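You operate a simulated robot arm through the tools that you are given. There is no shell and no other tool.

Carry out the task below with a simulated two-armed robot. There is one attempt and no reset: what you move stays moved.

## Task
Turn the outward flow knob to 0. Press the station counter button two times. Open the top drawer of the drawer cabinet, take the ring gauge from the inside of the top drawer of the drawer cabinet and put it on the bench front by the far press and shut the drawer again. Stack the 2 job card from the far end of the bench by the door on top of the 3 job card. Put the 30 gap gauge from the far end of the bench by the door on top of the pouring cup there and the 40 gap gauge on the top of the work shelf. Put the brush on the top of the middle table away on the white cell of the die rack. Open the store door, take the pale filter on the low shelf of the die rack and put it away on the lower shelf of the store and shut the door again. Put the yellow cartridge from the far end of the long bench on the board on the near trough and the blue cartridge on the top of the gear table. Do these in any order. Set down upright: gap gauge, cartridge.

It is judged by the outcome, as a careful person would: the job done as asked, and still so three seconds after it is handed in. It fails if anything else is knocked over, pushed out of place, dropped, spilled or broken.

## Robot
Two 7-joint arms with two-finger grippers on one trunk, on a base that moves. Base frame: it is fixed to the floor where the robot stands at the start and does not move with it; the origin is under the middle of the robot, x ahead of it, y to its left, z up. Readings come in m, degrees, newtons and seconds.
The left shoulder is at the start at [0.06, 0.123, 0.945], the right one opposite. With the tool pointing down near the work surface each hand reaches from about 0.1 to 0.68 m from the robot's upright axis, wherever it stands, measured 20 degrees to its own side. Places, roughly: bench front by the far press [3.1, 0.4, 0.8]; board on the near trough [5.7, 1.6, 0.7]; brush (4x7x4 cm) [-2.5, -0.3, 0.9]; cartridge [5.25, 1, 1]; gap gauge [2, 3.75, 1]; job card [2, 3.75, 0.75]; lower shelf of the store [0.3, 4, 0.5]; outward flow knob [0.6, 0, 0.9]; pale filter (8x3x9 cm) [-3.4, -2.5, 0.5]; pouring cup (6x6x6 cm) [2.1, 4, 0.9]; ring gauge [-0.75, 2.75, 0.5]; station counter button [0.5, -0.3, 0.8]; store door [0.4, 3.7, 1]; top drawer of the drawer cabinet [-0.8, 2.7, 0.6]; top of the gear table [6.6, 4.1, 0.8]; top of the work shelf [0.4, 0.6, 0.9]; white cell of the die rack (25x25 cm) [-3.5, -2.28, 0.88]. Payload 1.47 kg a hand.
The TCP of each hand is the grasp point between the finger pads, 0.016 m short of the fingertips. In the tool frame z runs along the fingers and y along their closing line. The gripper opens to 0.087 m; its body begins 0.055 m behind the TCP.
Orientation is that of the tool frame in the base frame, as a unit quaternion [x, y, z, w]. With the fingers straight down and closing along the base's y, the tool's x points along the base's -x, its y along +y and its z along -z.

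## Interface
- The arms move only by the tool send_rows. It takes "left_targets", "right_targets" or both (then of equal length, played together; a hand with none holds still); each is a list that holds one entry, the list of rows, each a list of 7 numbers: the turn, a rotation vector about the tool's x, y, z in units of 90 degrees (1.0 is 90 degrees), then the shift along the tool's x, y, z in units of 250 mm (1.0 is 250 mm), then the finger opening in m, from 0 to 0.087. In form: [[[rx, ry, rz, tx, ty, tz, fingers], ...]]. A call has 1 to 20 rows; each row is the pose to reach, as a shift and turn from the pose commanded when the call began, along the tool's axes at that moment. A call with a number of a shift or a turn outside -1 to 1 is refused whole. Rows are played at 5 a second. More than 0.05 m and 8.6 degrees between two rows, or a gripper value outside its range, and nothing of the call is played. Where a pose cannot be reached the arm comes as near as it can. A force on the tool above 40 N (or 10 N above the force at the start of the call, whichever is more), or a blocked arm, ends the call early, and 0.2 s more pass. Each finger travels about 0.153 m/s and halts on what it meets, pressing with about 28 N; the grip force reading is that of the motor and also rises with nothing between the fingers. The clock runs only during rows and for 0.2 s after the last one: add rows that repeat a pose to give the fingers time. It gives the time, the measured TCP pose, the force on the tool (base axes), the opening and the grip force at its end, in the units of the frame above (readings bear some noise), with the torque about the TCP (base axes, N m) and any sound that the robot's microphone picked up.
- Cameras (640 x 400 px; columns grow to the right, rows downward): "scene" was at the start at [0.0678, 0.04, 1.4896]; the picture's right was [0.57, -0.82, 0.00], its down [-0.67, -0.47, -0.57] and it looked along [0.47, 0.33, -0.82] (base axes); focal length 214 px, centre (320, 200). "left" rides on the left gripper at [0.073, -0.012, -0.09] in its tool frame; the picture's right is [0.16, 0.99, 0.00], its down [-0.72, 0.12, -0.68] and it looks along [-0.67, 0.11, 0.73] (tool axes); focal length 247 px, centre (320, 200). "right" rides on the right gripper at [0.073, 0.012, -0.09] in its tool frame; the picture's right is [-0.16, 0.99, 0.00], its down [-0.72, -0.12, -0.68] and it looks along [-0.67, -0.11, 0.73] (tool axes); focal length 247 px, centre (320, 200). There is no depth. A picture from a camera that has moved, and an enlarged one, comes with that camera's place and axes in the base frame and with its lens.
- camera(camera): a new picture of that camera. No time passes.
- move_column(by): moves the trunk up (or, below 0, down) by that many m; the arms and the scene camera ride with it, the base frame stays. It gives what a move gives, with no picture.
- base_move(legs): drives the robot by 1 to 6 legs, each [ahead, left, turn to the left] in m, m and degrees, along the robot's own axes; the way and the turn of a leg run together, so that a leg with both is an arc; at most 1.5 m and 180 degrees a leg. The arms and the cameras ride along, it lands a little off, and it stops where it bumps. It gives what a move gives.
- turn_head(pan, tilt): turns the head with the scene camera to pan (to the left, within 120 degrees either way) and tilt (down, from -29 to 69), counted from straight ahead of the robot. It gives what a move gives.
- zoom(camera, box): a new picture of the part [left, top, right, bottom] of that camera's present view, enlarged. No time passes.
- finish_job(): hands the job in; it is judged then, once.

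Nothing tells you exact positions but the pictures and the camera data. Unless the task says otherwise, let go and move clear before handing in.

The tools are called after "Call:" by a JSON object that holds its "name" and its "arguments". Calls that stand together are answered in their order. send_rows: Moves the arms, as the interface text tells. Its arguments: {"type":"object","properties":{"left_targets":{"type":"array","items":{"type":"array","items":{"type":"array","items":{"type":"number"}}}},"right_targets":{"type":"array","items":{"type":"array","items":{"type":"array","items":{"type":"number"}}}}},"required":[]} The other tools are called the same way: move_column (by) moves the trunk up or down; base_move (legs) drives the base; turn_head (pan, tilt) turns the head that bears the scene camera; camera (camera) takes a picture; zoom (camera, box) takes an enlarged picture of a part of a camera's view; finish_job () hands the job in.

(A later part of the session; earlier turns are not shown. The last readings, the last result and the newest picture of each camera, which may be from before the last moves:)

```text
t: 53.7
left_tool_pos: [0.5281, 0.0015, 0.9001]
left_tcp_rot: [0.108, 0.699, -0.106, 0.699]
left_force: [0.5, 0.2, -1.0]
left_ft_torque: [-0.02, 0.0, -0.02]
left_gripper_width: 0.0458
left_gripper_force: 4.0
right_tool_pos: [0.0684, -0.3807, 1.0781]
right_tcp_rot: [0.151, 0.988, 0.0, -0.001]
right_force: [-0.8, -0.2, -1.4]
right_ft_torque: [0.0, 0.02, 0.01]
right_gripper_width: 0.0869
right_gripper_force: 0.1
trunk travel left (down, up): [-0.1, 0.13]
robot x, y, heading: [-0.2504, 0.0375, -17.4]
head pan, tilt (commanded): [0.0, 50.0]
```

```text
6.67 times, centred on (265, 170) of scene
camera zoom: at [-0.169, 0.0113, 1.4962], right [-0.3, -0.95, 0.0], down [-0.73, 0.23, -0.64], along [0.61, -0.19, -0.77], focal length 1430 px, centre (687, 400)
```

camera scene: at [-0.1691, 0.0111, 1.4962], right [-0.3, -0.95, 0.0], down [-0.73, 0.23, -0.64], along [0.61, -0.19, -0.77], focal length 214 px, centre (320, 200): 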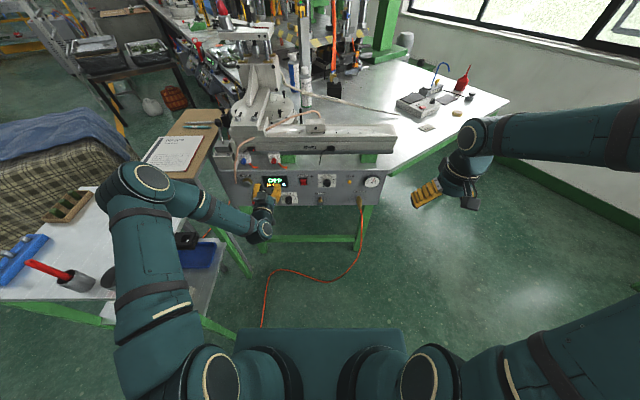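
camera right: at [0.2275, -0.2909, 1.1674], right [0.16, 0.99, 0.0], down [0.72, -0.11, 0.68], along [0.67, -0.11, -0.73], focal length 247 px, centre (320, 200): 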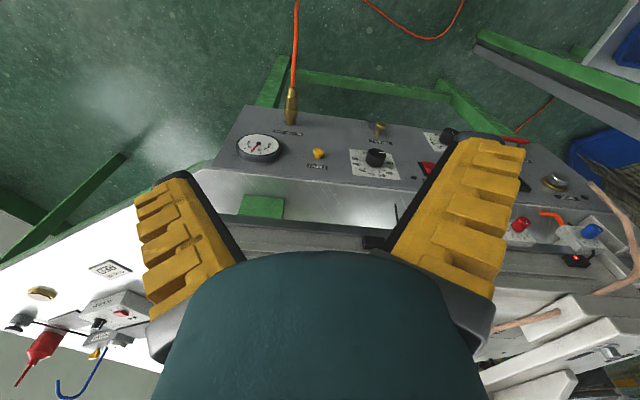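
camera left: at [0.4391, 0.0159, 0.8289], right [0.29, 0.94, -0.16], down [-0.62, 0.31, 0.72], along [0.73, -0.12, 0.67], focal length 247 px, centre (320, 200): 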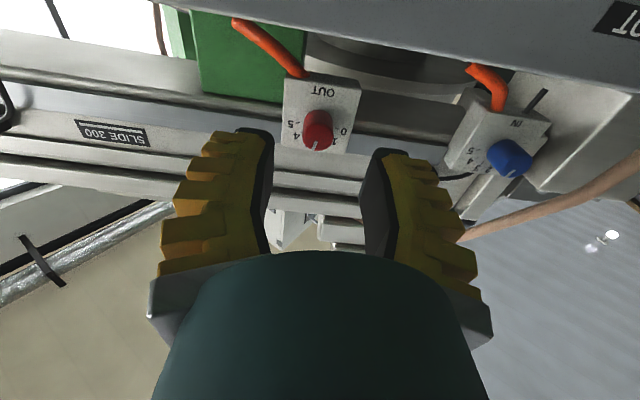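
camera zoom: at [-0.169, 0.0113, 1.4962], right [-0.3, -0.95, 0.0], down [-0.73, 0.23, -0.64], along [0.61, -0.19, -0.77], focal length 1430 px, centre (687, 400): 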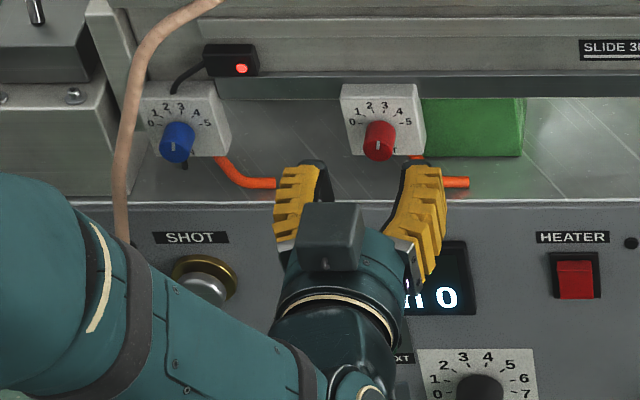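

Call:
{"name": "zoom", "arguments": {"camera": "left", "box": [260, 60, 380, 160]}}

Call:
{"name": "zoom", "arguments": {"camera": "scene", "box": [255, 145, 295, 175]}}

```text
4.00 times, centred on (320, 110) of left
camera zoom: at [0.4391, 0.0159, 0.8289], right [0.29, 0.94, -0.16], down [-0.62, 0.31, 0.72], along [0.73, -0.12, 0.67], focal length 988 px, centre (320, 560)
```

zoom: 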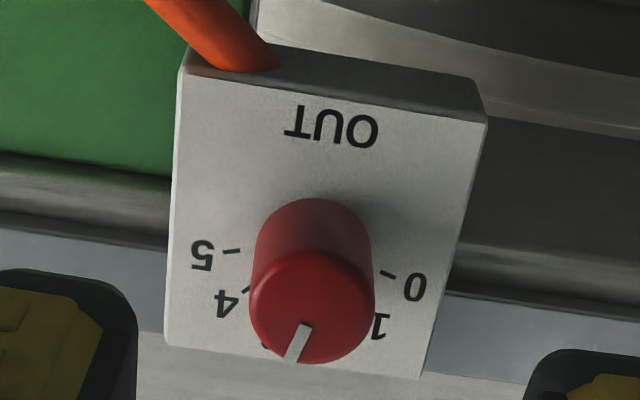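

```text
13.33 times, centred on (275, 160) of scene
camera zoom: at [-0.169, 0.0113, 1.4962], right [-0.3, -0.95, 0.0], down [-0.73, 0.23, -0.64], along [0.61, -0.19, -0.77], focal length 2860 px, centre (920, 733)
```

zoom: 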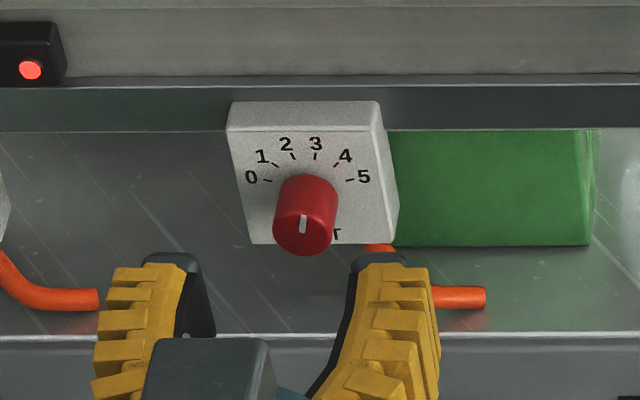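

The knob's front centre is confirmed at [0.568, -0.014, 0.8996] by two cameras. I'll advance onto it and close the fingers.

Call:
{"name": "send_rows", "arguments": {"left_targets": [[[0, 0, 0, 0, -0.012, 0.05, 0.04], [0, 0, 0, 0, -0.012, 0.1, 0.04], [0, 0, 0, 0, -0.012, 0.14, 0.04], [0, 0, 0, 0, -0.012, 0.164, 0.04], [0, 0, 0, 0, -0.012, 0.164, 0.03], [0, 0, 0, 0, -0.012, 0.164, 0.0], [0, 0, 0, 0, -0.012, 0.164, 0.0], [0, 0, 0, 0, -0.012, 0.164, 0.0]]]}}

Call:
{"name": "zoom", "arguments": {"camera": "scene", "box": [245, 140, 305, 180]}}

Call:
{"name": "zoom", "arguments": {"camera": "left", "box": [240, 80, 400, 200]}}

```text
t: 55.5
left_tool_pos: [0.5667, -0.0122, 0.9005]
left_tcp_rot: [0.106, 0.699, -0.105, 0.699]
left_force: [4.3, 7.3, 0.6]
left_ft_torque: [0.02, 0.03, 0.07]
left_gripper_width: 0.0122
left_gripper_force: 29.8
right_tool_pos: [0.0683, -0.3793, 1.078]
right_tcp_rot: [0.153, 0.988, -0.001, 0.0]
right_force: [0.2, 0.3, 0.6]
right_ft_torque: [0.01, 0.02, -0.04]
right_gripper_width: 0.0869
right_gripper_force: 0.0
trunk travel left (down, up): [-0.1, 0.13]
robot x, y, heading: [-0.2531, 0.0397, -17.7]
head pan, tilt (commanded): [0.0, 50.0]
```

```text
10.00 times, centred on (275, 160) of scene
camera zoom: at [-0.1682, 0.012, 1.4961], right [-0.3, -0.95, 0.0], down [-0.73, 0.23, -0.64], along [0.61, -0.19, -0.77], focal length 2145 px, centre (770, 600)
```

zoom: 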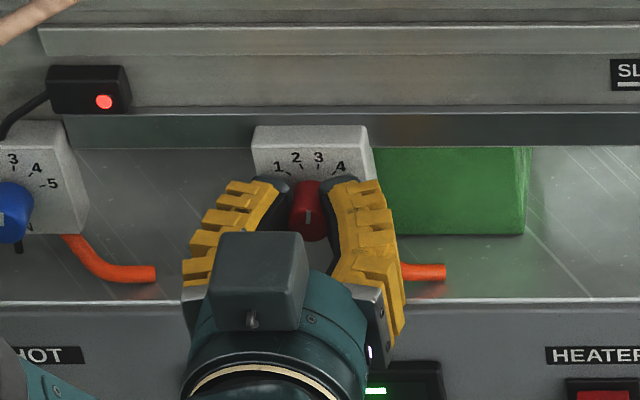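

```text
3.33 times, centred on (320, 140) of left
camera zoom: at [0.4782, 0.0017, 0.8283], right [0.29, 0.94, -0.16], down [-0.62, 0.31, 0.72], along [0.73, -0.11, 0.67], focal length 823 px, centre (320, 400)
```

zoom: 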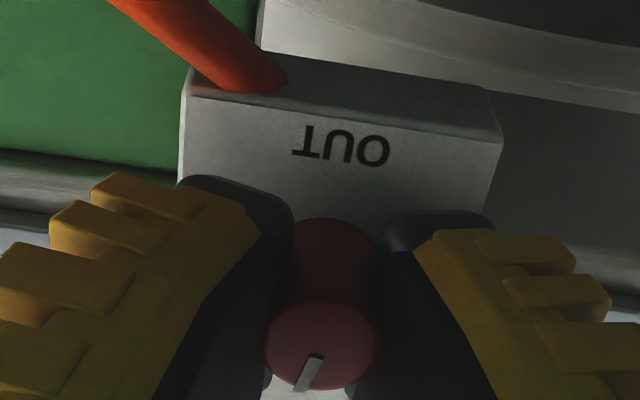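

The knob is gripped. I'll rotate about the tool axis by -84°.

Call:
{"name": "send_rows", "arguments": {"left_targets": [[[0, 0, -0.08, 0, 0, 0, 0.0], [0, 0, -0.16, 0, 0, 0, 0.0], [0, 0, -0.24, 0, 0, 0, 0.0], [0, 0, -0.32, 0, 0, 0, 0.0], [0, 0, -0.4, 0, 0, 0, 0.0], [0, 0, -0.48, 0, 0, 0, 0.0], [0, 0, -0.56, 0, 0, 0, 0.0], [0, 0, -0.64, 0, 0, 0, 0.0], [0, 0, -0.72, 0, 0, 0, 0.0], [0, 0, -0.8, 0, 0, 0, 0.0], [0, 0, -0.88, 0, 0, 0, 0.0], [0, 0, -0.933, 0, 0, 0, 0.0], [0, 0, -0.933, 0, 0, 0, 0.0]]]}}

Call:
{"name": "zoom", "arguments": {"camera": "scene", "box": [245, 140, 305, 180]}}

Call:
{"name": "camera", "arguments": {"camera": "left"}}

```text
t: 58.3
left_tool_pos: [0.5673, -0.0124, 0.9008]
left_tcp_rot: [-0.39, 0.59, -0.546, 0.448]
left_force: [7.0, 15.0, 1.6]
left_ft_torque: [-0.02, -0.03, 0.14]
left_gripper_width: 0.0111
left_gripper_force: 30.1
right_tool_pos: [0.0676, -0.3783, 1.0776]
right_tcp_rot: [0.152, 0.988, -0.001, -0.001]
right_force: [-0.2, -0.2, -0.3]
right_ft_torque: [-0.01, 0.02, 0.03]
right_gripper_width: 0.087
right_gripper_force: 0.1
trunk travel left (down, up): [-0.1, 0.13]
robot x, y, heading: [-0.2527, 0.0401, -17.5]
head pan, tilt (commanded): [0.0, 50.0]
```

```text
10.00 times, centred on (275, 160) of scene
camera zoom: at [-0.1681, 0.0128, 1.4962], right [-0.3, -0.95, 0.0], down [-0.73, 0.23, -0.64], along [0.61, -0.19, -0.77], focal length 2145 px, centre (770, 600)
```

zoom: 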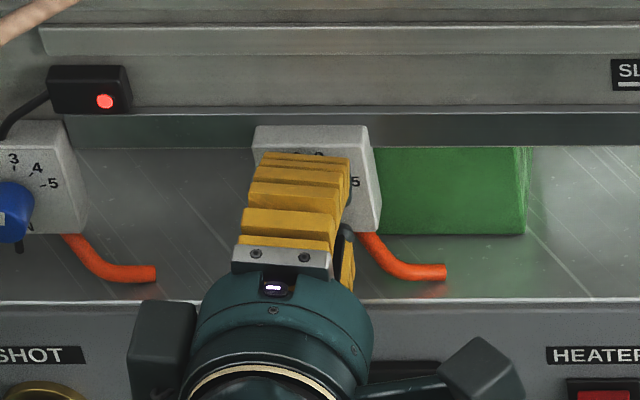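

```text
taken
camera left: at [0.4595, -0.0572, 0.9052], right [-0.02, -0.05, -1.0], down [-0.43, 0.9, -0.04], along [0.9, 0.43, -0.04], focal length 247 px, centre (320, 200)
```

left: 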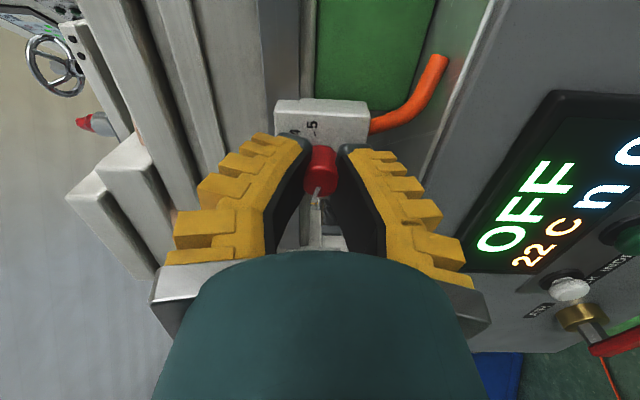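

Call:
{"name": "send_rows", "arguments": {"left_targets": [[[0, 0, 0, 0, 0, 0, 0.02], [0, 0, 0, 0, 0, 0, 0.04], [0, 0, 0, 0, 0, 0, 0.04], [0, 0, 0, 0, 0, -0.08, 0.04], [0, 0, 0, 0, 0, -0.2, 0.04], [0, 0, 0, 0, 0, -0.32, 0.04], [0, 0, 0, 0, 0, -0.4, 0.04]]]}}

Call:
{"name": "zoom", "arguments": {"camera": "scene", "box": [255, 145, 295, 175]}}

Call:
{"name": "camera", "arguments": {"camera": "left"}}

```text
t: 59.9
left_tool_pos: [0.4699, 0.0156, 0.9]
left_tcp_rot: [-0.388, 0.592, -0.547, 0.448]
left_force: [-0.5, -0.1, 0.8]
left_ft_torque: [0.02, -0.02, 0.01]
left_gripper_width: 0.0458
left_gripper_force: 3.9
right_tool_pos: [0.0682, -0.3788, 1.0778]
right_tcp_rot: [0.153, 0.988, -0.001, 0.0]
right_force: [0.2, 0.0, -1.7]
right_ft_torque: [-0.01, 0.03, -0.01]
right_gripper_width: 0.0872
right_gripper_force: 0.1
trunk travel left (down, up): [-0.1, 0.13]
robot x, y, heading: [-0.2527, 0.0376, -17.4]
head pan, tilt (commanded): [0.0, 50.0]
```

```text
13.33 times, centred on (275, 160) of scene
camera zoom: at [-0.1689, 0.0111, 1.4962], right [-0.3, -0.95, 0.0], down [-0.73, 0.23, -0.64], along [0.61, -0.19, -0.77], focal length 2860 px, centre (920, 733)
```

zoom: 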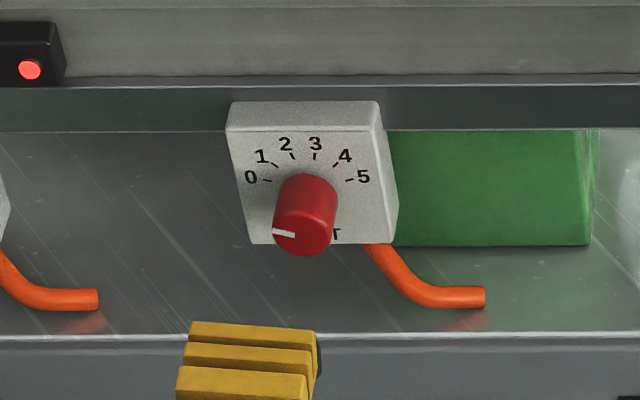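

```text
taken
camera left: at [0.3626, -0.0292, 0.9052], right [-0.02, -0.05, -1.0], down [-0.43, 0.9, -0.04], along [0.9, 0.43, -0.04], focal length 247 px, centre (320, 200)
```

left: 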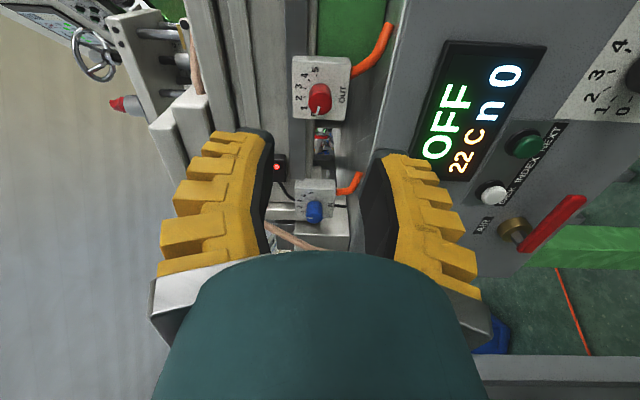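

Call:
{"name": "zoom", "arguments": {"camera": "left", "box": [280, 40, 380, 130]}}

```text
4.44 times, centred on (330, 85) of left
camera zoom: at [0.3626, -0.0292, 0.9052], right [-0.02, -0.05, -1.0], down [-0.43, 0.9, -0.04], along [0.9, 0.43, -0.04], focal length 1098 px, centre (276, 711)
```

zoom: 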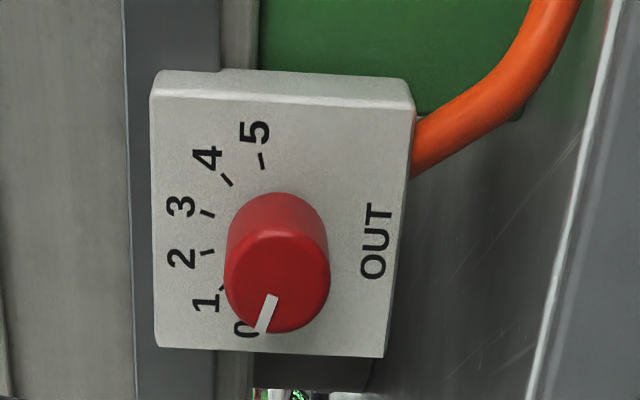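

Call:
{"name": "zoom", "arguments": {"camera": "scene", "box": [268, 150, 288, 165]}}

Call:
{"name": "zoom", "arguments": {"camera": "left", "box": [290, 50, 355, 120]}}

```text
16.00 times, centred on (278, 158) of scene
camera zoom: at [-0.1689, 0.0111, 1.4962], right [-0.3, -0.95, 0.0], down [-0.73, 0.23, -0.64], along [0.61, -0.19, -0.77], focal length 3432 px, centre (992, 880)
```

zoom: 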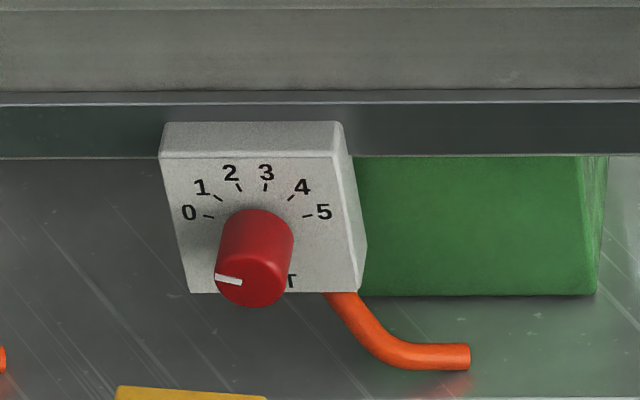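

```text
5.71 times, centred on (322, 85) of left
camera zoom: at [0.3626, -0.0292, 0.9052], right [-0.02, -0.05, -1.0], down [-0.43, 0.9, -0.04], along [0.9, 0.43, -0.04], focal length 1411 px, centre (306, 857)
```

zoom: 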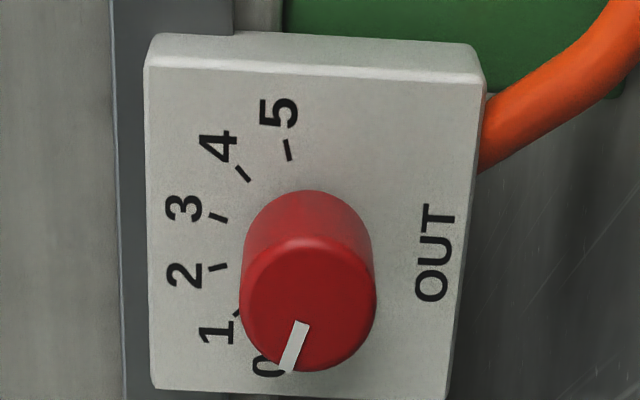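

The pointer is at 0 or within about 3° of it. I'll regrip and add a small 3° nudge toward 0.

Call:
{"name": "send_rows", "arguments": {"left_targets": [[[0, 0, 0, 0, 0, 0.12, 0.04], [0, 0, 0, 0, 0, 0.24, 0.04], [0, 0, 0, 0, 0, 0.34, 0.04], [0, 0, 0, 0, 0, 0.395, 0.04], [0, 0, 0, 0, 0, 0.395, 0.02], [0, 0, 0, 0, 0, 0.395, 0.0], [0, 0, 0, 0, 0, 0.395, 0.0], [0, 0, -0.02, 0, 0, 0.395, 0.0], [0, 0, -0.04, 0, 0, 0.395, 0.0], [0, 0, -0.04, 0, 0, 0.395, 0.0], [0, 0, -0.04, 0, 0, 0.395, 0.02], [0, 0, -0.04, 0, 0, 0.395, 0.04], [0, 0, -0.04, 0, 0, 0.395, 0.04], [0, 0, -0.04, 0, 0, 0.3, 0.04], [0, 0, -0.04, 0, 0, 0.15, 0.04], [0, 0, -0.04, 0, 0, 0.0, 0.04], [0, 0, -0.04, 0, 0, -0.1, 0.04]]]}}

Call:
{"name": "zoom", "arguments": {"camera": "scene", "box": [268, 150, 288, 165]}}

Call:
{"name": "zoom", "arguments": {"camera": "left", "box": [290, 30, 370, 130]}}

```text
t: 63.5
left_tool_pos: [0.448, 0.0233, 0.9007]
left_tcp_rot: [-0.406, 0.579, -0.56, 0.432]
left_force: [0.1, 1.0, 0.3]
left_ft_torque: [0.02, 0.01, -0.02]
left_gripper_width: 0.0458
left_gripper_force: 4.2
right_tool_pos: [0.068, -0.3791, 1.0785]
right_tcp_rot: [0.152, 0.988, -0.001, 0.0]
right_force: [0.6, 0.2, -0.7]
right_ft_torque: [0.0, 0.02, -0.02]
right_gripper_width: 0.0868
right_gripper_force: 0.1
trunk travel left (down, up): [-0.1, 0.13]
robot x, y, heading: [-0.2474, 0.0366, -17.5]
head pan, tilt (commanded): [0.0, 50.0]
```

```text
16.00 times, centred on (278, 158) of scene
camera zoom: at [-0.169, 0.0112, 1.4962], right [-0.3, -0.95, 0.0], down [-0.73, 0.23, -0.64], along [0.61, -0.19, -0.77], focal length 3432 px, centre (992, 880)
```

zoom: 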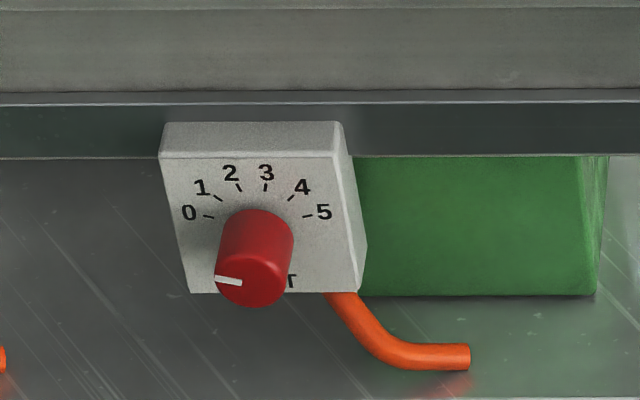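

```text
4.00 times, centred on (330, 80) of left
camera zoom: at [0.3397, -0.021, 0.9107], right [-0.03, -0.11, -0.99], down [-0.43, 0.9, -0.08], along [0.9, 0.43, -0.08], focal length 988 px, centre (280, 680)
```

zoom: 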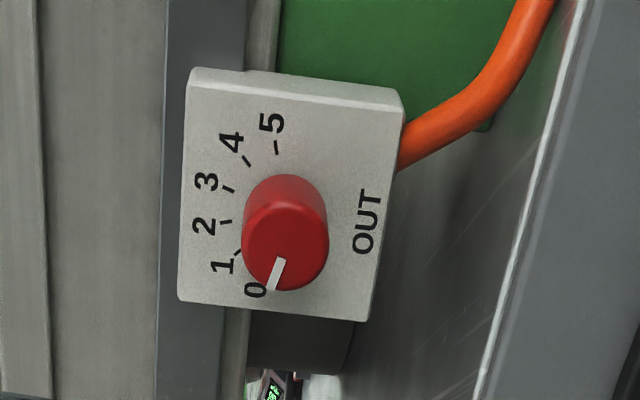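

The knob is at 0 and both button presses are done. I'll bring the left arm back to a tool-down travel pose and start the transport jobs.

Call:
{"name": "send_rows", "arguments": {"left_targets": [[[0, 0, 0.08, 0, 0, 0, 0.04], [0, 0, 0.16, 0, 0, 0, 0.04], [0, 0, 0.24, 0, 0, 0, 0.04], [0, 0, 0.32, 0, 0, 0, 0.04], [0, 0, 0.4, 0, 0, 0, 0.04], [0, 0, 0.48, 0, 0, 0, 0.04], [0, 0, 0.56, 0, 0, 0, 0.04], [0, 0, 0.64, 0, 0, 0, 0.04], [0, 0, 0.72, 0, 0, 0, 0.04], [0, 0, 0.8, 0, 0, 0, 0.04], [0, 0, 0.88, 0, 0, 0, 0.04], [0, 0, 0.973, 0, 0, 0, 0.04]]]}}

Call:
{"name": "send_rows", "arguments": {"left_targets": [[[0, 0.083, 0, -0.067, 0.008, -0.073, 0.05], [0, 0.167, 0, -0.133, 0.016, -0.147, 0.06], [0, 0.25, 0, -0.2, 0.024, -0.22, 0.07], [0, 0.333, 0, -0.267, 0.032, -0.293, 0.08], [0, 0.417, 0, -0.333, 0.04, -0.367, 0.087], [0, 0.5, 0, -0.4, 0.048, -0.44, 0.087], [0, 0.583, 0, -0.467, 0.056, -0.513, 0.087], [0, 0.667, 0, -0.533, 0.064, -0.587, 0.087], [0, 0.75, 0, -0.6, 0.072, -0.66, 0.087], [0, 0.833, 0, -0.667, 0.08, -0.733, 0.087], [0, 0.917, 0, -0.733, 0.088, -0.807, 0.087], [0, 1.0, 0, -0.8, 0.096, -0.88, 0.087]]]}}

Call:
{"name": "turn_head", "arguments": {"pan": 60, "tilt": 35}}

Call:
{"name": "camera", "arguments": {"camera": "scene"}}

```text
t: 66.1
left_tool_pos: [0.4474, 0.0227, 0.9009]
left_tcp_rot: [0.109, 0.699, -0.105, 0.699]
left_force: [0.3, -0.1, 0.5]
left_ft_torque: [0.02, -0.04, -0.03]
left_gripper_width: 0.0461
left_gripper_force: 3.7
right_tool_pos: [0.0673, -0.3803, 1.0768]
right_tcp_rot: [0.152, 0.988, 0.0, 0.0]
right_force: [-0.2, -0.5, 0.2]
right_ft_torque: [0.04, -0.01, -0.04]
right_gripper_width: 0.0872
right_gripper_force: 0.0
trunk travel left (down, up): [-0.1, 0.13]
robot x, y, heading: [-0.2551, 0.0425, -17.7]
head pan, tilt (commanded): [0.0, 50.0]
```

```text
t: 68.7
left_tool_pos: [0.244, 0.1124, 1.1011]
left_tcp_rot: [0.152, 0.988, 0.002, -0.002]
left_force: [0.5, 0.4, 0.3]
left_ft_torque: [0.01, 0.01, 0.02]
left_gripper_width: 0.087
left_gripper_force: 0.0
right_tool_pos: [0.0684, -0.3802, 1.0766]
right_tcp_rot: [0.152, 0.988, 0.0, 0.0]
right_force: [0.1, 0.0, 0.3]
right_ft_torque: [0.02, 0.03, -0.02]
right_gripper_width: 0.087
right_gripper_force: 0.1
trunk travel left (down, up): [-0.1, 0.13]
robot x, y, heading: [-0.2481, 0.0349, -17.5]
head pan, tilt (commanded): [0.0, 50.0]
```

```text
t: 70.0
left_tool_pos: [0.2442, 0.1124, 1.0998]
left_tcp_rot: [0.151, 0.989, 0.001, 0.001]
left_force: [0.6, -0.5, -0.9]
left_ft_torque: [0.0, 0.03, -0.01]
left_gripper_width: 0.087
left_gripper_force: 0.0
right_tool_pos: [0.068, -0.3791, 1.0775]
right_tcp_rot: [0.152, 0.988, 0.0, 0.0]
right_force: [-0.7, -0.8, -0.4]
right_ft_torque: [-0.01, 0.0, -0.02]
right_gripper_width: 0.087
right_gripper_force: 0.0
trunk travel left (down, up): [-0.1, 0.13]
robot x, y, heading: [-0.2531, 0.0376, -17.6]
head pan, tilt (commanded): [60.0, 35.0]
```

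```text
taken
camera scene: at [-0.1772, 0.0937, 1.5179], right [0.67, -0.74, 0.0], down [-0.42, -0.39, -0.82], along [0.6, 0.55, -0.57], focal length 214 px, centre (320, 200)
```

scene: 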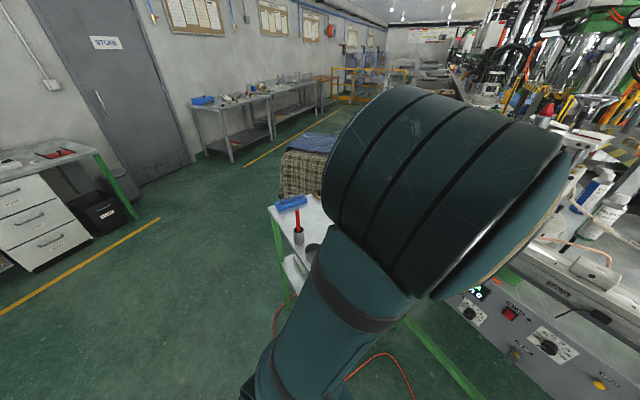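

The door carries a STORE sign. First I'll go to the middle table behind me for the brush, backing away and turning around before I look.

Call:
{"name": "base_move", "arguments": {"legs": [[-0.45, 0, 0], [0, 0, -162.5]]}}

Call:
{"name": "turn_head", "arguments": {"pan": 0, "tilt": 20}}

Call:
{"name": "camera", "arguments": {"camera": "scene"}}

```text
t: 79.4
left_tool_pos: [-1.1305, -0.0444, 1.0993]
left_tcp_rot: [1.0, 0.002, 0.0, 0.001]
left_force: [0.1, 0.4, -0.5]
left_ft_torque: [0.0, 0.01, 0.0]
left_gripper_width: 0.0871
left_gripper_force: 0.2
right_tool_pos: [-1.1111, 0.4774, 1.0777]
right_tcp_rot: [1.0, 0.001, -0.001, 0.0]
right_force: [-0.8, -0.5, -0.7]
right_ft_torque: [-0.02, 0.0, -0.01]
right_gripper_width: 0.0868
right_gripper_force: 0.1
trunk travel left (down, up): [-0.1, 0.13]
robot x, y, heading: [-0.682, 0.1743, -180.2]
head pan, tilt (commanded): [60.0, 35.0]
```

```text
t: 80.7
left_tool_pos: [-1.1298, -0.0457, 1.1]
left_tcp_rot: [1.0, 0.001, 0.001, 0.0]
left_force: [0.6, 0.4, 0.9]
left_ft_torque: [0.01, 0.02, -0.02]
left_gripper_width: 0.087
left_gripper_force: 0.0
right_tool_pos: [-1.1105, 0.4766, 1.0776]
right_tcp_rot: [1.0, 0.001, 0.0, -0.001]
right_force: [0.5, -0.2, 0.5]
right_ft_torque: [0.0, -0.02, -0.04]
right_gripper_width: 0.0868
right_gripper_force: 0.0
trunk travel left (down, up): [-0.1, 0.13]
robot x, y, heading: [-0.6824, 0.1743, -179.8]
head pan, tilt (commanded): [0.0, 20.0]
```

```text
taken
camera scene: at [-0.7852, 0.1728, 1.5417], right [0.0, 1.0, 0.0], down [0.34, 0.0, -0.94], along [-0.94, 0.0, -0.34], focal length 214 px, centre (320, 200)
```

scene: 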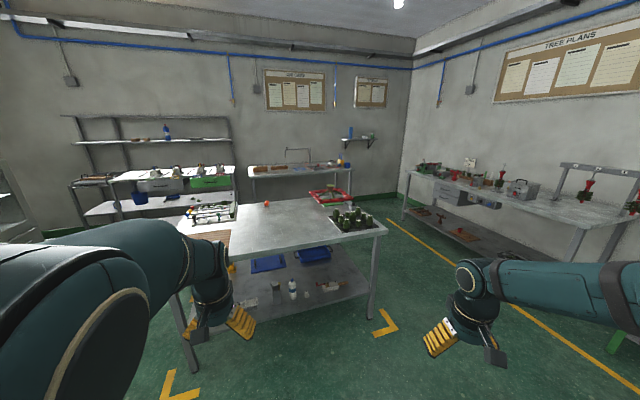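

Call:
{"name": "zoom", "arguments": {"camera": "scene", "box": [180, 180, 400, 250]}}

Call:
{"name": "zoom", "arguments": {"camera": "scene", "box": [60, 110, 260, 230]}}

Call:
{"name": "zoom", "arguments": {"camera": "scene", "box": [240, 190, 300, 225]}}

```text
2.91 times, centred on (290, 215) of scene
camera zoom: at [-0.7852, 0.1728, 1.5417], right [0.0, 1.0, 0.0], down [0.34, 0.0, -0.94], along [-0.94, 0.0, -0.34], focal length 624 px, centre (407, 156)
```

zoom: 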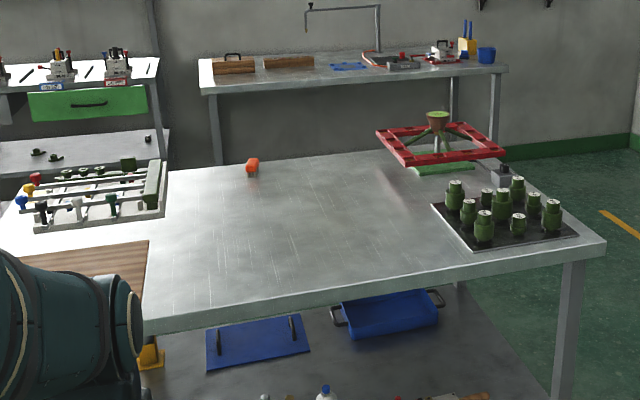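

```text
3.20 times, centred on (160, 170) of scene
camera zoom: at [-0.7852, 0.1728, 1.5417], right [0.0, 1.0, 0.0], down [0.34, 0.0, -0.94], along [-0.94, 0.0, -0.34], focal length 686 px, centre (832, 296)
```

zoom: 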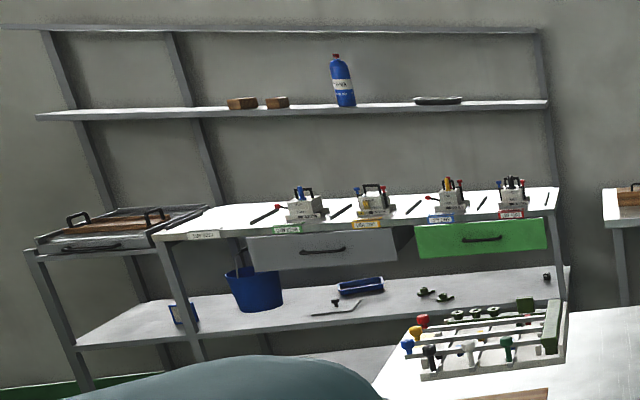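

```text
10.67 times, centred on (270, 208) of scene
camera zoom: at [-0.7852, 0.1728, 1.5417], right [0.0, 1.0, 0.0], down [0.34, 0.0, -0.94], along [-0.94, 0.0, -0.34], focal length 2288 px, centre (853, 120)
```

zoom: 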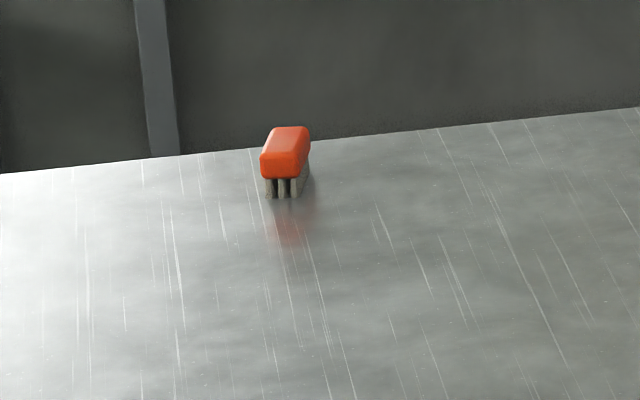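

The orange brush sits at the far edge of the middle table, near [-2.47, -0.28]. The die rack is on the back wall with coloured cell labels. I'll go around the table's left end.

Call:
{"name": "base_move", "arguments": {"legs": [[0, 1.5, 0], [1.4, 0.1, 0]]}}

Call:
{"name": "turn_head", "arguments": {"pan": 0, "tilt": 25}}

Call:
{"name": "camera", "arguments": {"camera": "scene"}}

Call:
{"name": "turn_head", "arguments": {"pan": -60, "tilt": 30}}

Call:
{"name": "camera", "arguments": {"camera": "scene"}}

```text
t: 100.6
left_tool_pos: [-2.527, -1.6365, 1.1008]
left_tcp_rot: [1.0, -0.004, 0.001, 0.001]
left_force: [-0.1, -0.2, -0.1]
left_ft_torque: [0.0, 0.0, -0.01]
left_gripper_width: 0.0869
left_gripper_force: 0.0
right_tool_pos: [-2.5019, -1.1146, 1.0779]
right_tcp_rot: [1.0, -0.005, 0.0, 0.0]
right_force: [-0.2, -0.5, 0.4]
right_ft_torque: [0.03, 0.01, 0.03]
right_gripper_width: 0.087
right_gripper_force: 0.0
trunk travel left (down, up): [-0.1, 0.13]
robot x, y, heading: [-2.0772, -1.4219, 179.3]
head pan, tilt (commanded): [0.0, 20.0]
```

```text
t: 101.2
left_tool_pos: [-2.5268, -1.6366, 1.1011]
left_tcp_rot: [1.0, -0.004, 0.0, 0.001]
left_force: [0.7, 0.1, 0.2]
left_ft_torque: [0.02, -0.02, 0.0]
left_gripper_width: 0.0869
left_gripper_force: 0.0
right_tool_pos: [-2.5019, -1.1145, 1.0776]
right_tcp_rot: [1.0, -0.004, 0.0, 0.0]
right_force: [-0.2, 0.3, 0.5]
right_ft_torque: [-0.02, 0.0, -0.01]
right_gripper_width: 0.0869
right_gripper_force: 0.1
trunk travel left (down, up): [-0.1, 0.13]
robot x, y, heading: [-2.0741, -1.4218, 179.5]
head pan, tilt (commanded): [0.0, 25.0]
```

```text
taken
camera scene: at [-2.1782, -1.4225, 1.5337], right [0.01, 1.0, 0.0], down [0.42, 0.0, -0.91], along [-0.91, 0.01, -0.42], focal length 214 px, centre (320, 200)
```

scene: 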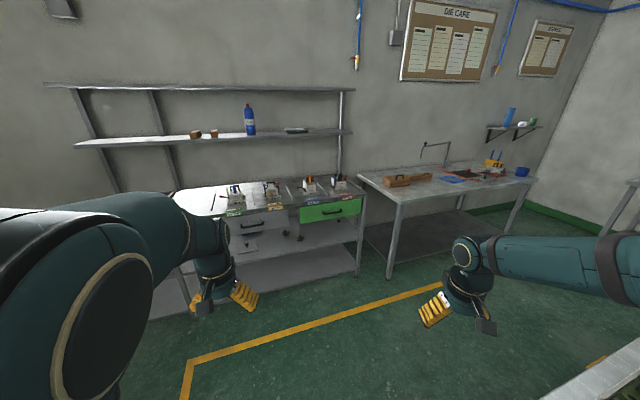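

```text
t: 102.5
left_tool_pos: [-2.5258, -1.6373, 1.1017]
left_tcp_rot: [1.0, -0.004, 0.0, 0.002]
left_force: [1.4, -0.7, -0.1]
left_ft_torque: [0.01, -0.03, -0.01]
left_gripper_width: 0.0869
left_gripper_force: 0.0
right_tool_pos: [-2.5015, -1.1149, 1.0777]
right_tcp_rot: [1.0, -0.004, 0.001, 0.0]
right_force: [0.0, 0.5, 0.4]
right_ft_torque: [-0.01, 0.0, -0.03]
right_gripper_width: 0.0869
right_gripper_force: 0.0
trunk travel left (down, up): [-0.1, 0.13]
robot x, y, heading: [-2.0732, -1.4205, 179.5]
head pan, tilt (commanded): [-60.0, 30.0]
```

```text
taken
camera scene: at [-2.1307, -1.3447, 1.5257], right [0.87, 0.49, 0.0], down [0.25, -0.44, -0.87], along [-0.43, 0.75, -0.5], focal length 214 px, centre (320, 200)
```

scene: 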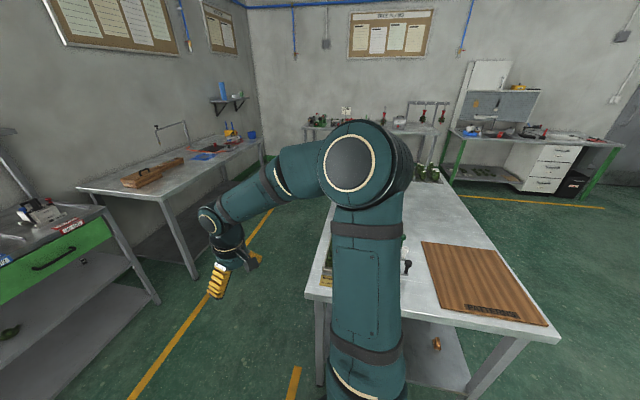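

The aisle between the table and the rack is clear. I'll go around the table corner with the hands facing along the aisle.

Call:
{"name": "base_move", "arguments": {"legs": [[0, 0.2, 0], [0, 0, -90], [0, 0.88, 0], [1.1, 0, 0]]}}

Call:
{"name": "turn_head", "arguments": {"pan": -60, "tilt": 40}}

Call:
{"name": "camera", "arguments": {"camera": "scene"}}

Call:
{"name": "turn_head", "arguments": {"pan": 110, "tilt": 35}}

Call:
{"name": "camera", "arguments": {"camera": "scene"}}

```text
t: 121.7
left_tool_pos: [-3.1633, -0.0569, 1.1001]
left_tcp_rot: [-0.706, 0.708, 0.001, 0.0]
left_force: [0.4, -0.1, 0.4]
left_ft_torque: [-0.03, 0.02, 0.03]
left_gripper_width: 0.0873
left_gripper_force: 0.0
right_tool_pos: [-2.643, -0.0801, 1.0767]
right_tcp_rot: [-0.705, 0.709, 0.0, 0.0]
right_force: [0.3, -0.2, -0.3]
right_ft_torque: [-0.01, 0.01, -0.04]
right_gripper_width: 0.0868
right_gripper_force: 0.0
trunk travel left (down, up): [-0.1, 0.13]
robot x, y, heading: [-2.9477, -0.5052, 89.7]
head pan, tilt (commanded): [-60.0, 30.0]
```

```text
t: 122.4
left_tool_pos: [-3.164, -0.0565, 1.101]
left_tcp_rot: [-0.706, 0.709, 0.0, -0.001]
left_force: [0.0, -0.6, 0.1]
left_ft_torque: [-0.02, -0.01, 0.01]
left_gripper_width: 0.0867
left_gripper_force: 0.0
right_tool_pos: [-2.6433, -0.0809, 1.0775]
right_tcp_rot: [-0.705, 0.709, 0.001, 0.0]
right_force: [-0.2, -0.5, -0.6]
right_ft_torque: [0.01, 0.02, -0.01]
right_gripper_width: 0.0871
right_gripper_force: 0.1
trunk travel left (down, up): [-0.1, 0.13]
robot x, y, heading: [-2.9492, -0.5092, 89.6]
head pan, tilt (commanded): [-60.0, 40.0]
```

```text
taken
camera scene: at [-2.8756, -0.4572, 1.5104], right [0.49, -0.87, 0.0], down [-0.56, -0.32, -0.77], along [0.67, 0.38, -0.64], focal length 214 px, centre (320, 200)
```

scene: 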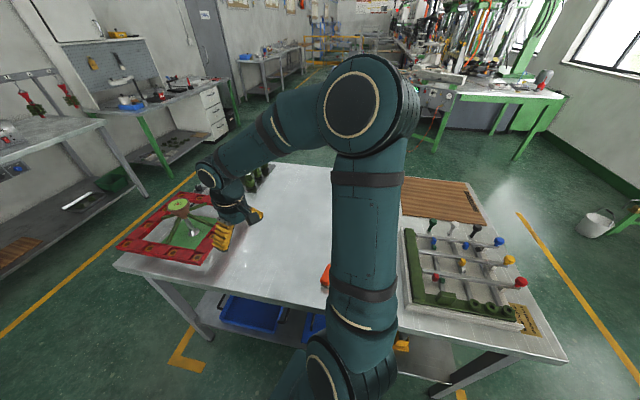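

```text
t: 125.0
left_tool_pos: [-3.1634, -0.0572, 1.1003]
left_tcp_rot: [-0.706, 0.708, 0.001, 0.0]
left_force: [0.3, 0.0, -0.2]
left_ft_torque: [0.01, 0.01, 0.0]
left_gripper_width: 0.0872
left_gripper_force: 0.0
right_tool_pos: [-2.6427, -0.0809, 1.078]
right_tcp_rot: [-0.705, 0.709, 0.0, 0.0]
right_force: [-0.3, -0.6, -0.3]
right_ft_torque: [0.03, 0.0, -0.02]
right_gripper_width: 0.087
right_gripper_force: 0.2
trunk travel left (down, up): [-0.1, 0.13]
robot x, y, heading: [-2.9479, -0.5079, 89.3]
head pan, tilt (commanded): [110.0, 35.0]
```

```text
taken
camera scene: at [-3.0325, -0.5287, 1.5179], right [-0.34, 0.94, 0.0], down [0.54, 0.19, -0.82], along [-0.77, -0.27, -0.57], focal length 214 px, centre (320, 200)
```

scene: 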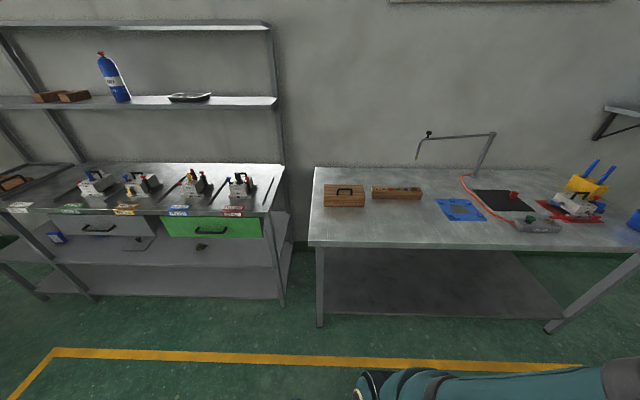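

The brush is at about [-2.55, -0.29] and the rack is behind me. I'll turn so the brush falls in the right hand's zone.

Call:
{"name": "base_move", "arguments": {"legs": [[0, 0, -42]]}}

Call:
{"name": "turn_head", "arguments": {"pan": -20, "tilt": 55}}

Call:
{"name": "camera", "arguments": {"camera": "scene"}}

Call:
{"name": "camera", "arguments": {"camera": "right"}}

```text
t: 127.3
left_tool_pos: [-2.8098, -0.0284, 1.1009]
left_tcp_rot: [-0.408, 0.913, 0.0, 0.0]
left_force: [0.8, -0.8, -1.0]
left_ft_torque: [0.0, 0.01, 0.01]
left_gripper_width: 0.0872
left_gripper_force: 0.0
right_tool_pos: [-2.4363, -0.3914, 1.0777]
right_tcp_rot: [-0.407, 0.914, 0.0, 0.001]
right_force: [-0.4, 0.5, 0.3]
right_ft_torque: [0.0, -0.03, -0.01]
right_gripper_width: 0.0873
right_gripper_force: 0.0
trunk travel left (down, up): [-0.1, 0.13]
robot x, y, heading: [-2.9466, -0.5093, 48.1]
head pan, tilt (commanded): [110.0, 35.0]
```

```text
t: 129.4
left_tool_pos: [-2.8101, -0.0256, 1.0997]
left_tcp_rot: [-0.408, 0.913, 0.001, 0.0]
left_force: [0.3, -0.7, 0.8]
left_ft_torque: [0.03, 0.02, 0.01]
left_gripper_width: 0.087
left_gripper_force: 0.0
right_tool_pos: [-2.4343, -0.3922, 1.0788]
right_tcp_rot: [-0.407, 0.913, 0.0, 0.0]
right_force: [-0.6, 0.1, -0.5]
right_ft_torque: [-0.01, -0.01, 0.01]
right_gripper_width: 0.0871
right_gripper_force: 0.0
trunk travel left (down, up): [-0.1, 0.13]
robot x, y, heading: [-2.9522, -0.5046, 48.0]
head pan, tilt (commanded): [-20.0, 55.0]
```

```text
taken
camera scene: at [-2.8792, -0.4678, 1.4897], right [0.47, -0.88, 0.0], down [-0.72, -0.38, -0.57], along [0.51, 0.27, -0.82], focal length 214 px, centre (320, 200)
```

scene: 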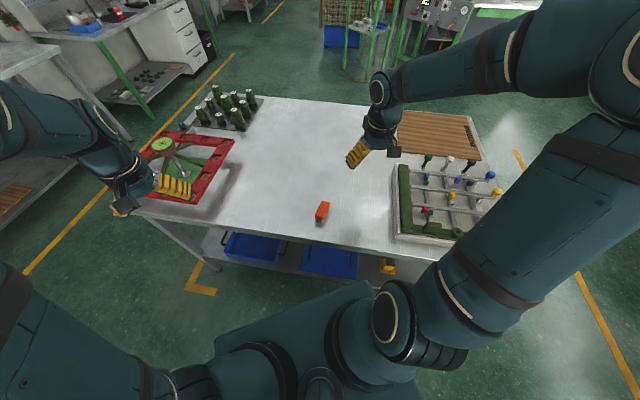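

```text
taken
camera right: at [-2.4942, -0.4381, 1.1673], right [-0.63, 0.78, 0.0], down [0.57, 0.46, 0.68], along [0.53, 0.43, -0.73], focal length 247 px, centre (320, 200)
```

right: 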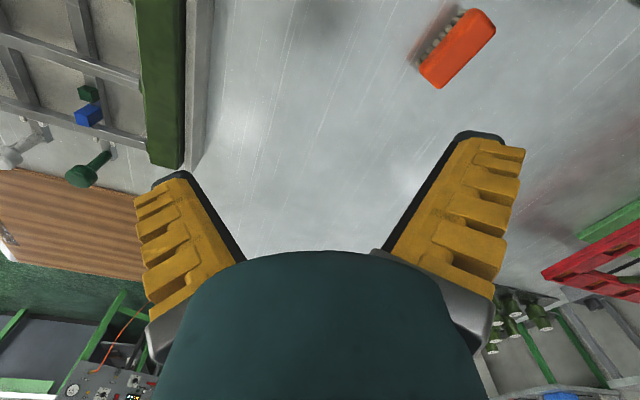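

The brush's long axis runs along base x at about [-2.537, -0.292], top near 0.875. I'll move the right hand above it with the closing line across it.

Call:
{"name": "send_rows", "arguments": {"right_targets": [[[0, 0, 0.083, -0.003, 0.082, 0.045, 0.087], [0, 0, 0.166, -0.006, 0.164, 0.09, 0.087], [0, 0, 0.249, -0.009, 0.246, 0.135, 0.087], [0, 0, 0.331, -0.012, 0.327, 0.18, 0.087], [0, 0, 0.414, -0.016, 0.41, 0.226, 0.087], [0, 0, 0.497, -0.019, 0.491, 0.271, 0.087], [0, 0, 0.58, -0.022, 0.573, 0.316, 0.087], [0, 0, 0.58, -0.022, 0.573, 0.316, 0.087]]]}}

Call:
{"name": "camera", "arguments": {"camera": "right"}}

Call:
{"name": "zoom", "arguments": {"camera": "scene", "box": [260, 150, 400, 250]}}

```text
t: 131.2
left_tool_pos: [-2.8106, -0.0279, 1.1007]
left_tcp_rot: [-0.408, 0.913, 0.001, -0.001]
left_force: [0.6, -0.7, 0.6]
left_ft_torque: [0.04, -0.02, 0.04]
left_gripper_width: 0.0869
left_gripper_force: 0.1
right_tool_pos: [-2.5376, -0.2919, 0.9986]
right_tcp_rot: [0.038, 0.999, 0.002, 0.0]
right_force: [-0.9, -0.9, 0.1]
right_ft_torque: [0.03, 0.01, 0.01]
right_gripper_width: 0.0869
right_gripper_force: 0.0
trunk travel left (down, up): [-0.1, 0.13]
robot x, y, heading: [-2.9489, -0.51, 47.9]
head pan, tilt (commanded): [-20.0, 55.0]
```

```text
taken
camera right: at [-2.6112, -0.2756, 1.0889], right [0.23, 0.97, 0.0], down [0.71, -0.17, 0.68], along [0.66, -0.16, -0.73], focal length 247 px, centre (320, 200)
```

right: 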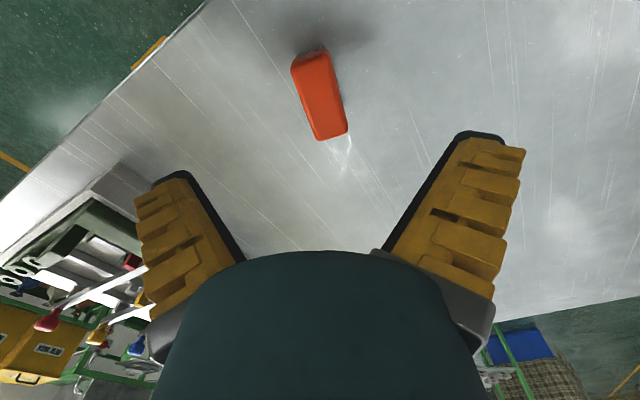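

```text
4.00 times, centred on (330, 200) of scene
camera zoom: at [-2.8791, -0.4683, 1.4897], right [0.47, -0.88, 0.0], down [-0.72, -0.38, -0.57], along [0.51, 0.27, -0.82], focal length 858 px, centre (280, 200)
```

zoom: 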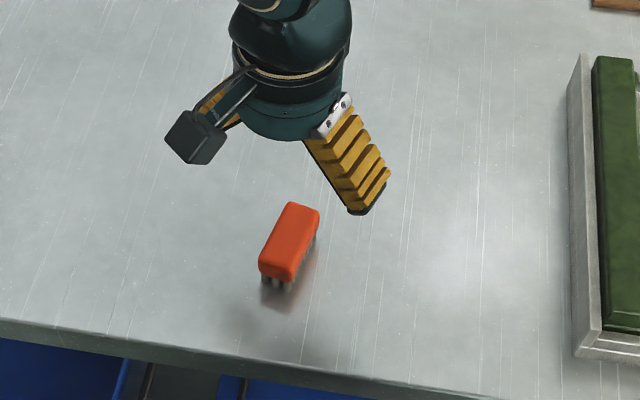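

Call:
{"name": "send_rows", "arguments": {"right_targets": [[[0, 0, 0, 0, 0, 0.17, 0.087], [0, 0, 0, 0, 0, 0.34, 0.087], [0, 0, 0, 0, 0, 0.45, 0.087], [0, 0, 0, 0, 0, 0.51, 0.087], [0, 0, 0, 0, 0, 0.51, 0.087]]]}}

Call:
{"name": "camera", "arguments": {"camera": "right"}}

Call:
{"name": "zoom", "arguments": {"camera": "scene", "box": [260, 150, 400, 250]}}

```text
t: 132.4
left_tool_pos: [-2.8103, -0.0274, 1.102]
left_tcp_rot: [-0.408, 0.913, 0.001, 0.0]
left_force: [0.6, 0.3, -0.2]
left_ft_torque: [0.06, -0.04, -0.01]
left_gripper_width: 0.0868
left_gripper_force: 0.1
right_tool_pos: [-2.5389, -0.2912, 0.8715]
right_tcp_rot: [0.036, 0.999, 0.0, 0.0]
right_force: [0.4, 0.2, -0.2]
right_ft_torque: [0.01, -0.04, 0.0]
right_gripper_width: 0.0869
right_gripper_force: 0.0
trunk travel left (down, up): [-0.1, 0.13]
robot x, y, heading: [-2.9501, -0.5091, 47.9]
head pan, tilt (commanded): [-20.0, 55.0]
```

```text
taken
camera right: at [-2.6117, -0.2748, 0.9608], right [0.23, 0.97, 0.0], down [0.71, -0.17, 0.68], along [0.66, -0.16, -0.73], focal length 247 px, centre (320, 200)
```

right: 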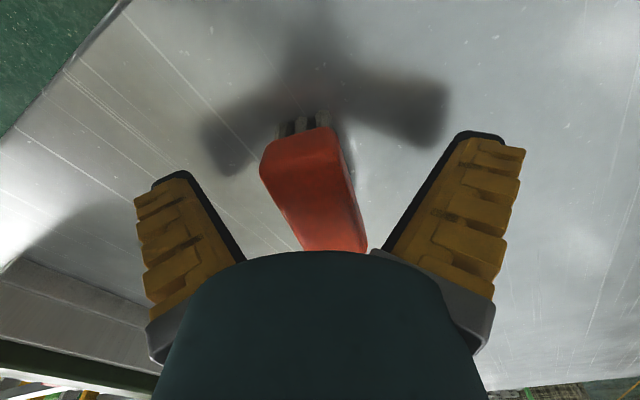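

```text
4.00 times, centred on (330, 200) of scene
camera zoom: at [-2.8792, -0.468, 1.4897], right [0.47, -0.88, 0.0], down [-0.72, -0.38, -0.57], along [0.51, 0.27, -0.82], focal length 858 px, centre (280, 200)
```

zoom: 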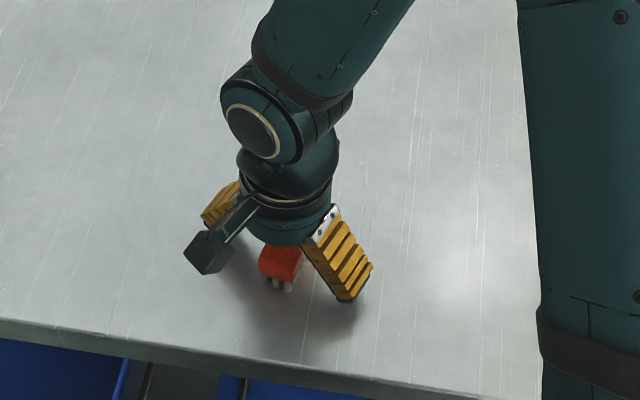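

Call:
{"name": "send_rows", "arguments": {"right_targets": [[[0, 0, 0, 0, 0, 0.016, 0.087], [0, 0, 0, 0, 0, 0.032, 0.087], [0, 0, 0, 0, 0, 0.032, 0.06], [0, 0, 0, 0, 0, 0.032, 0.02], [0, 0, 0, 0, 0, 0.032, 0.0], [0, 0, 0, 0, 0, 0.032, 0.0]]]}}

Call:
{"name": "camera", "arguments": {"camera": "right"}}

```text
t: 133.6
left_tool_pos: [-2.8117, -0.0288, 1.1009]
left_tcp_rot: [-0.408, 0.913, 0.001, 0.0]
left_force: [0.5, 0.3, 1.4]
left_ft_torque: [0.02, 0.01, 0.02]
left_gripper_width: 0.087
left_gripper_force: 0.0
right_tool_pos: [-2.5388, -0.2914, 0.8655]
right_tcp_rot: [0.036, 0.999, 0.001, 0.002]
right_force: [-3.9, -7.2, 30.1]
right_ft_torque: [-0.37, 0.09, 0.05]
right_gripper_width: 0.0262
right_gripper_force: 29.8
trunk travel left (down, up): [-0.1, 0.13]
robot x, y, heading: [-2.9447, -0.509, 48.2]
head pan, tilt (commanded): [-20.0, 55.0]
stopped in row 6 (right hand): the force on the tool passed its limit at 42 N (the readings are from after the stop); the commanded pose is now the measured one
```

```text
taken
camera right: at [-2.6115, -0.2757, 0.9551], right [0.23, 0.97, 0.0], down [0.71, -0.17, 0.68], along [0.66, -0.15, -0.73], focal length 247 px, centre (320, 200)
```

right: 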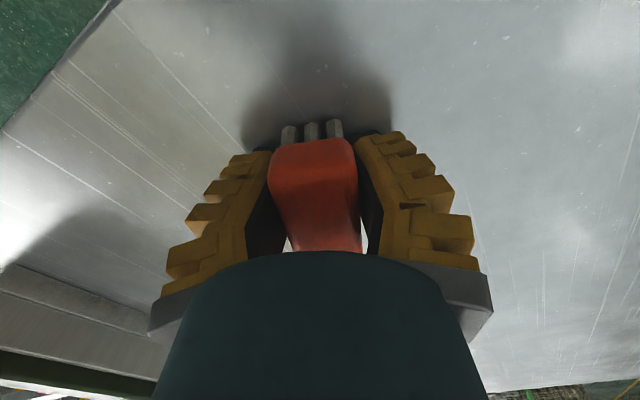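

The brush is gripped, with the fingertips touching the table. I'll lift straight up.

Call:
{"name": "send_rows", "arguments": {"right_targets": [[[0, 0, 0, 0, 0, -0.02, 0.0], [0, 0, 0, 0, 0, -0.1, 0.0], [0, 0, 0, 0, 0, -0.25, 0.0], [0, 0, 0, 0, 0, -0.4, 0.0], [0, 0, 0, 0, 0, -0.55, 0.0], [0, 0, 0, 0, 0, -0.7, 0.0]]]}}

Call:
{"name": "camera", "arguments": {"camera": "right"}}

Call:
{"name": "camera", "arguments": {"camera": "scene"}}

```text
t: 135.0
left_tool_pos: [-2.8102, -0.0296, 1.1008]
left_tcp_rot: [-0.408, 0.913, 0.0, 0.0]
left_force: [0.1, -0.1, 0.4]
left_ft_torque: [0.01, 0.02, 0.04]
left_gripper_width: 0.0866
left_gripper_force: 0.0
right_tool_pos: [-2.5385, -0.2917, 1.0388]
right_tcp_rot: [0.037, 0.999, 0.0, 0.001]
right_force: [0.2, -0.1, -0.9]
right_ft_torque: [0.04, 0.01, 0.02]
right_gripper_width: 0.0262
right_gripper_force: 28.0
trunk travel left (down, up): [-0.1, 0.13]
robot x, y, heading: [-2.9491, -0.5072, 48.2]
head pan, tilt (commanded): [-20.0, 55.0]
```

```text
taken
camera right: at [-2.6114, -0.2757, 1.1284], right [0.23, 0.97, 0.0], down [0.71, -0.17, 0.68], along [0.66, -0.16, -0.73], focal length 247 px, centre (320, 200)
```

right: 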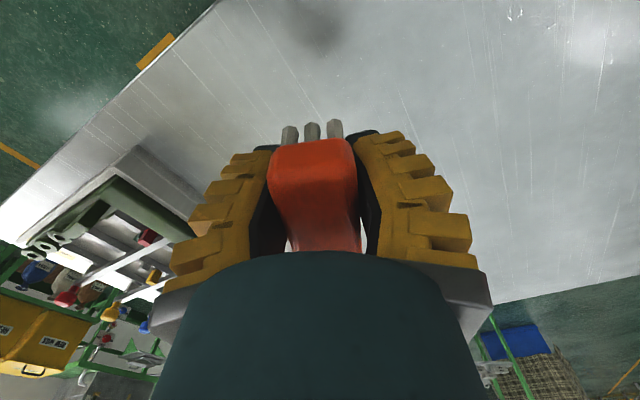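

```text
taken
camera scene: at [-2.8795, -0.4687, 1.4897], right [0.47, -0.88, 0.0], down [-0.72, -0.38, -0.57], along [0.51, 0.27, -0.82], focal length 214 px, centre (320, 200)
```

scene: 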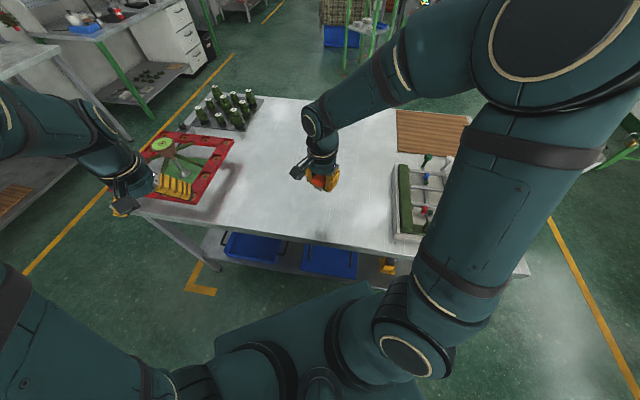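

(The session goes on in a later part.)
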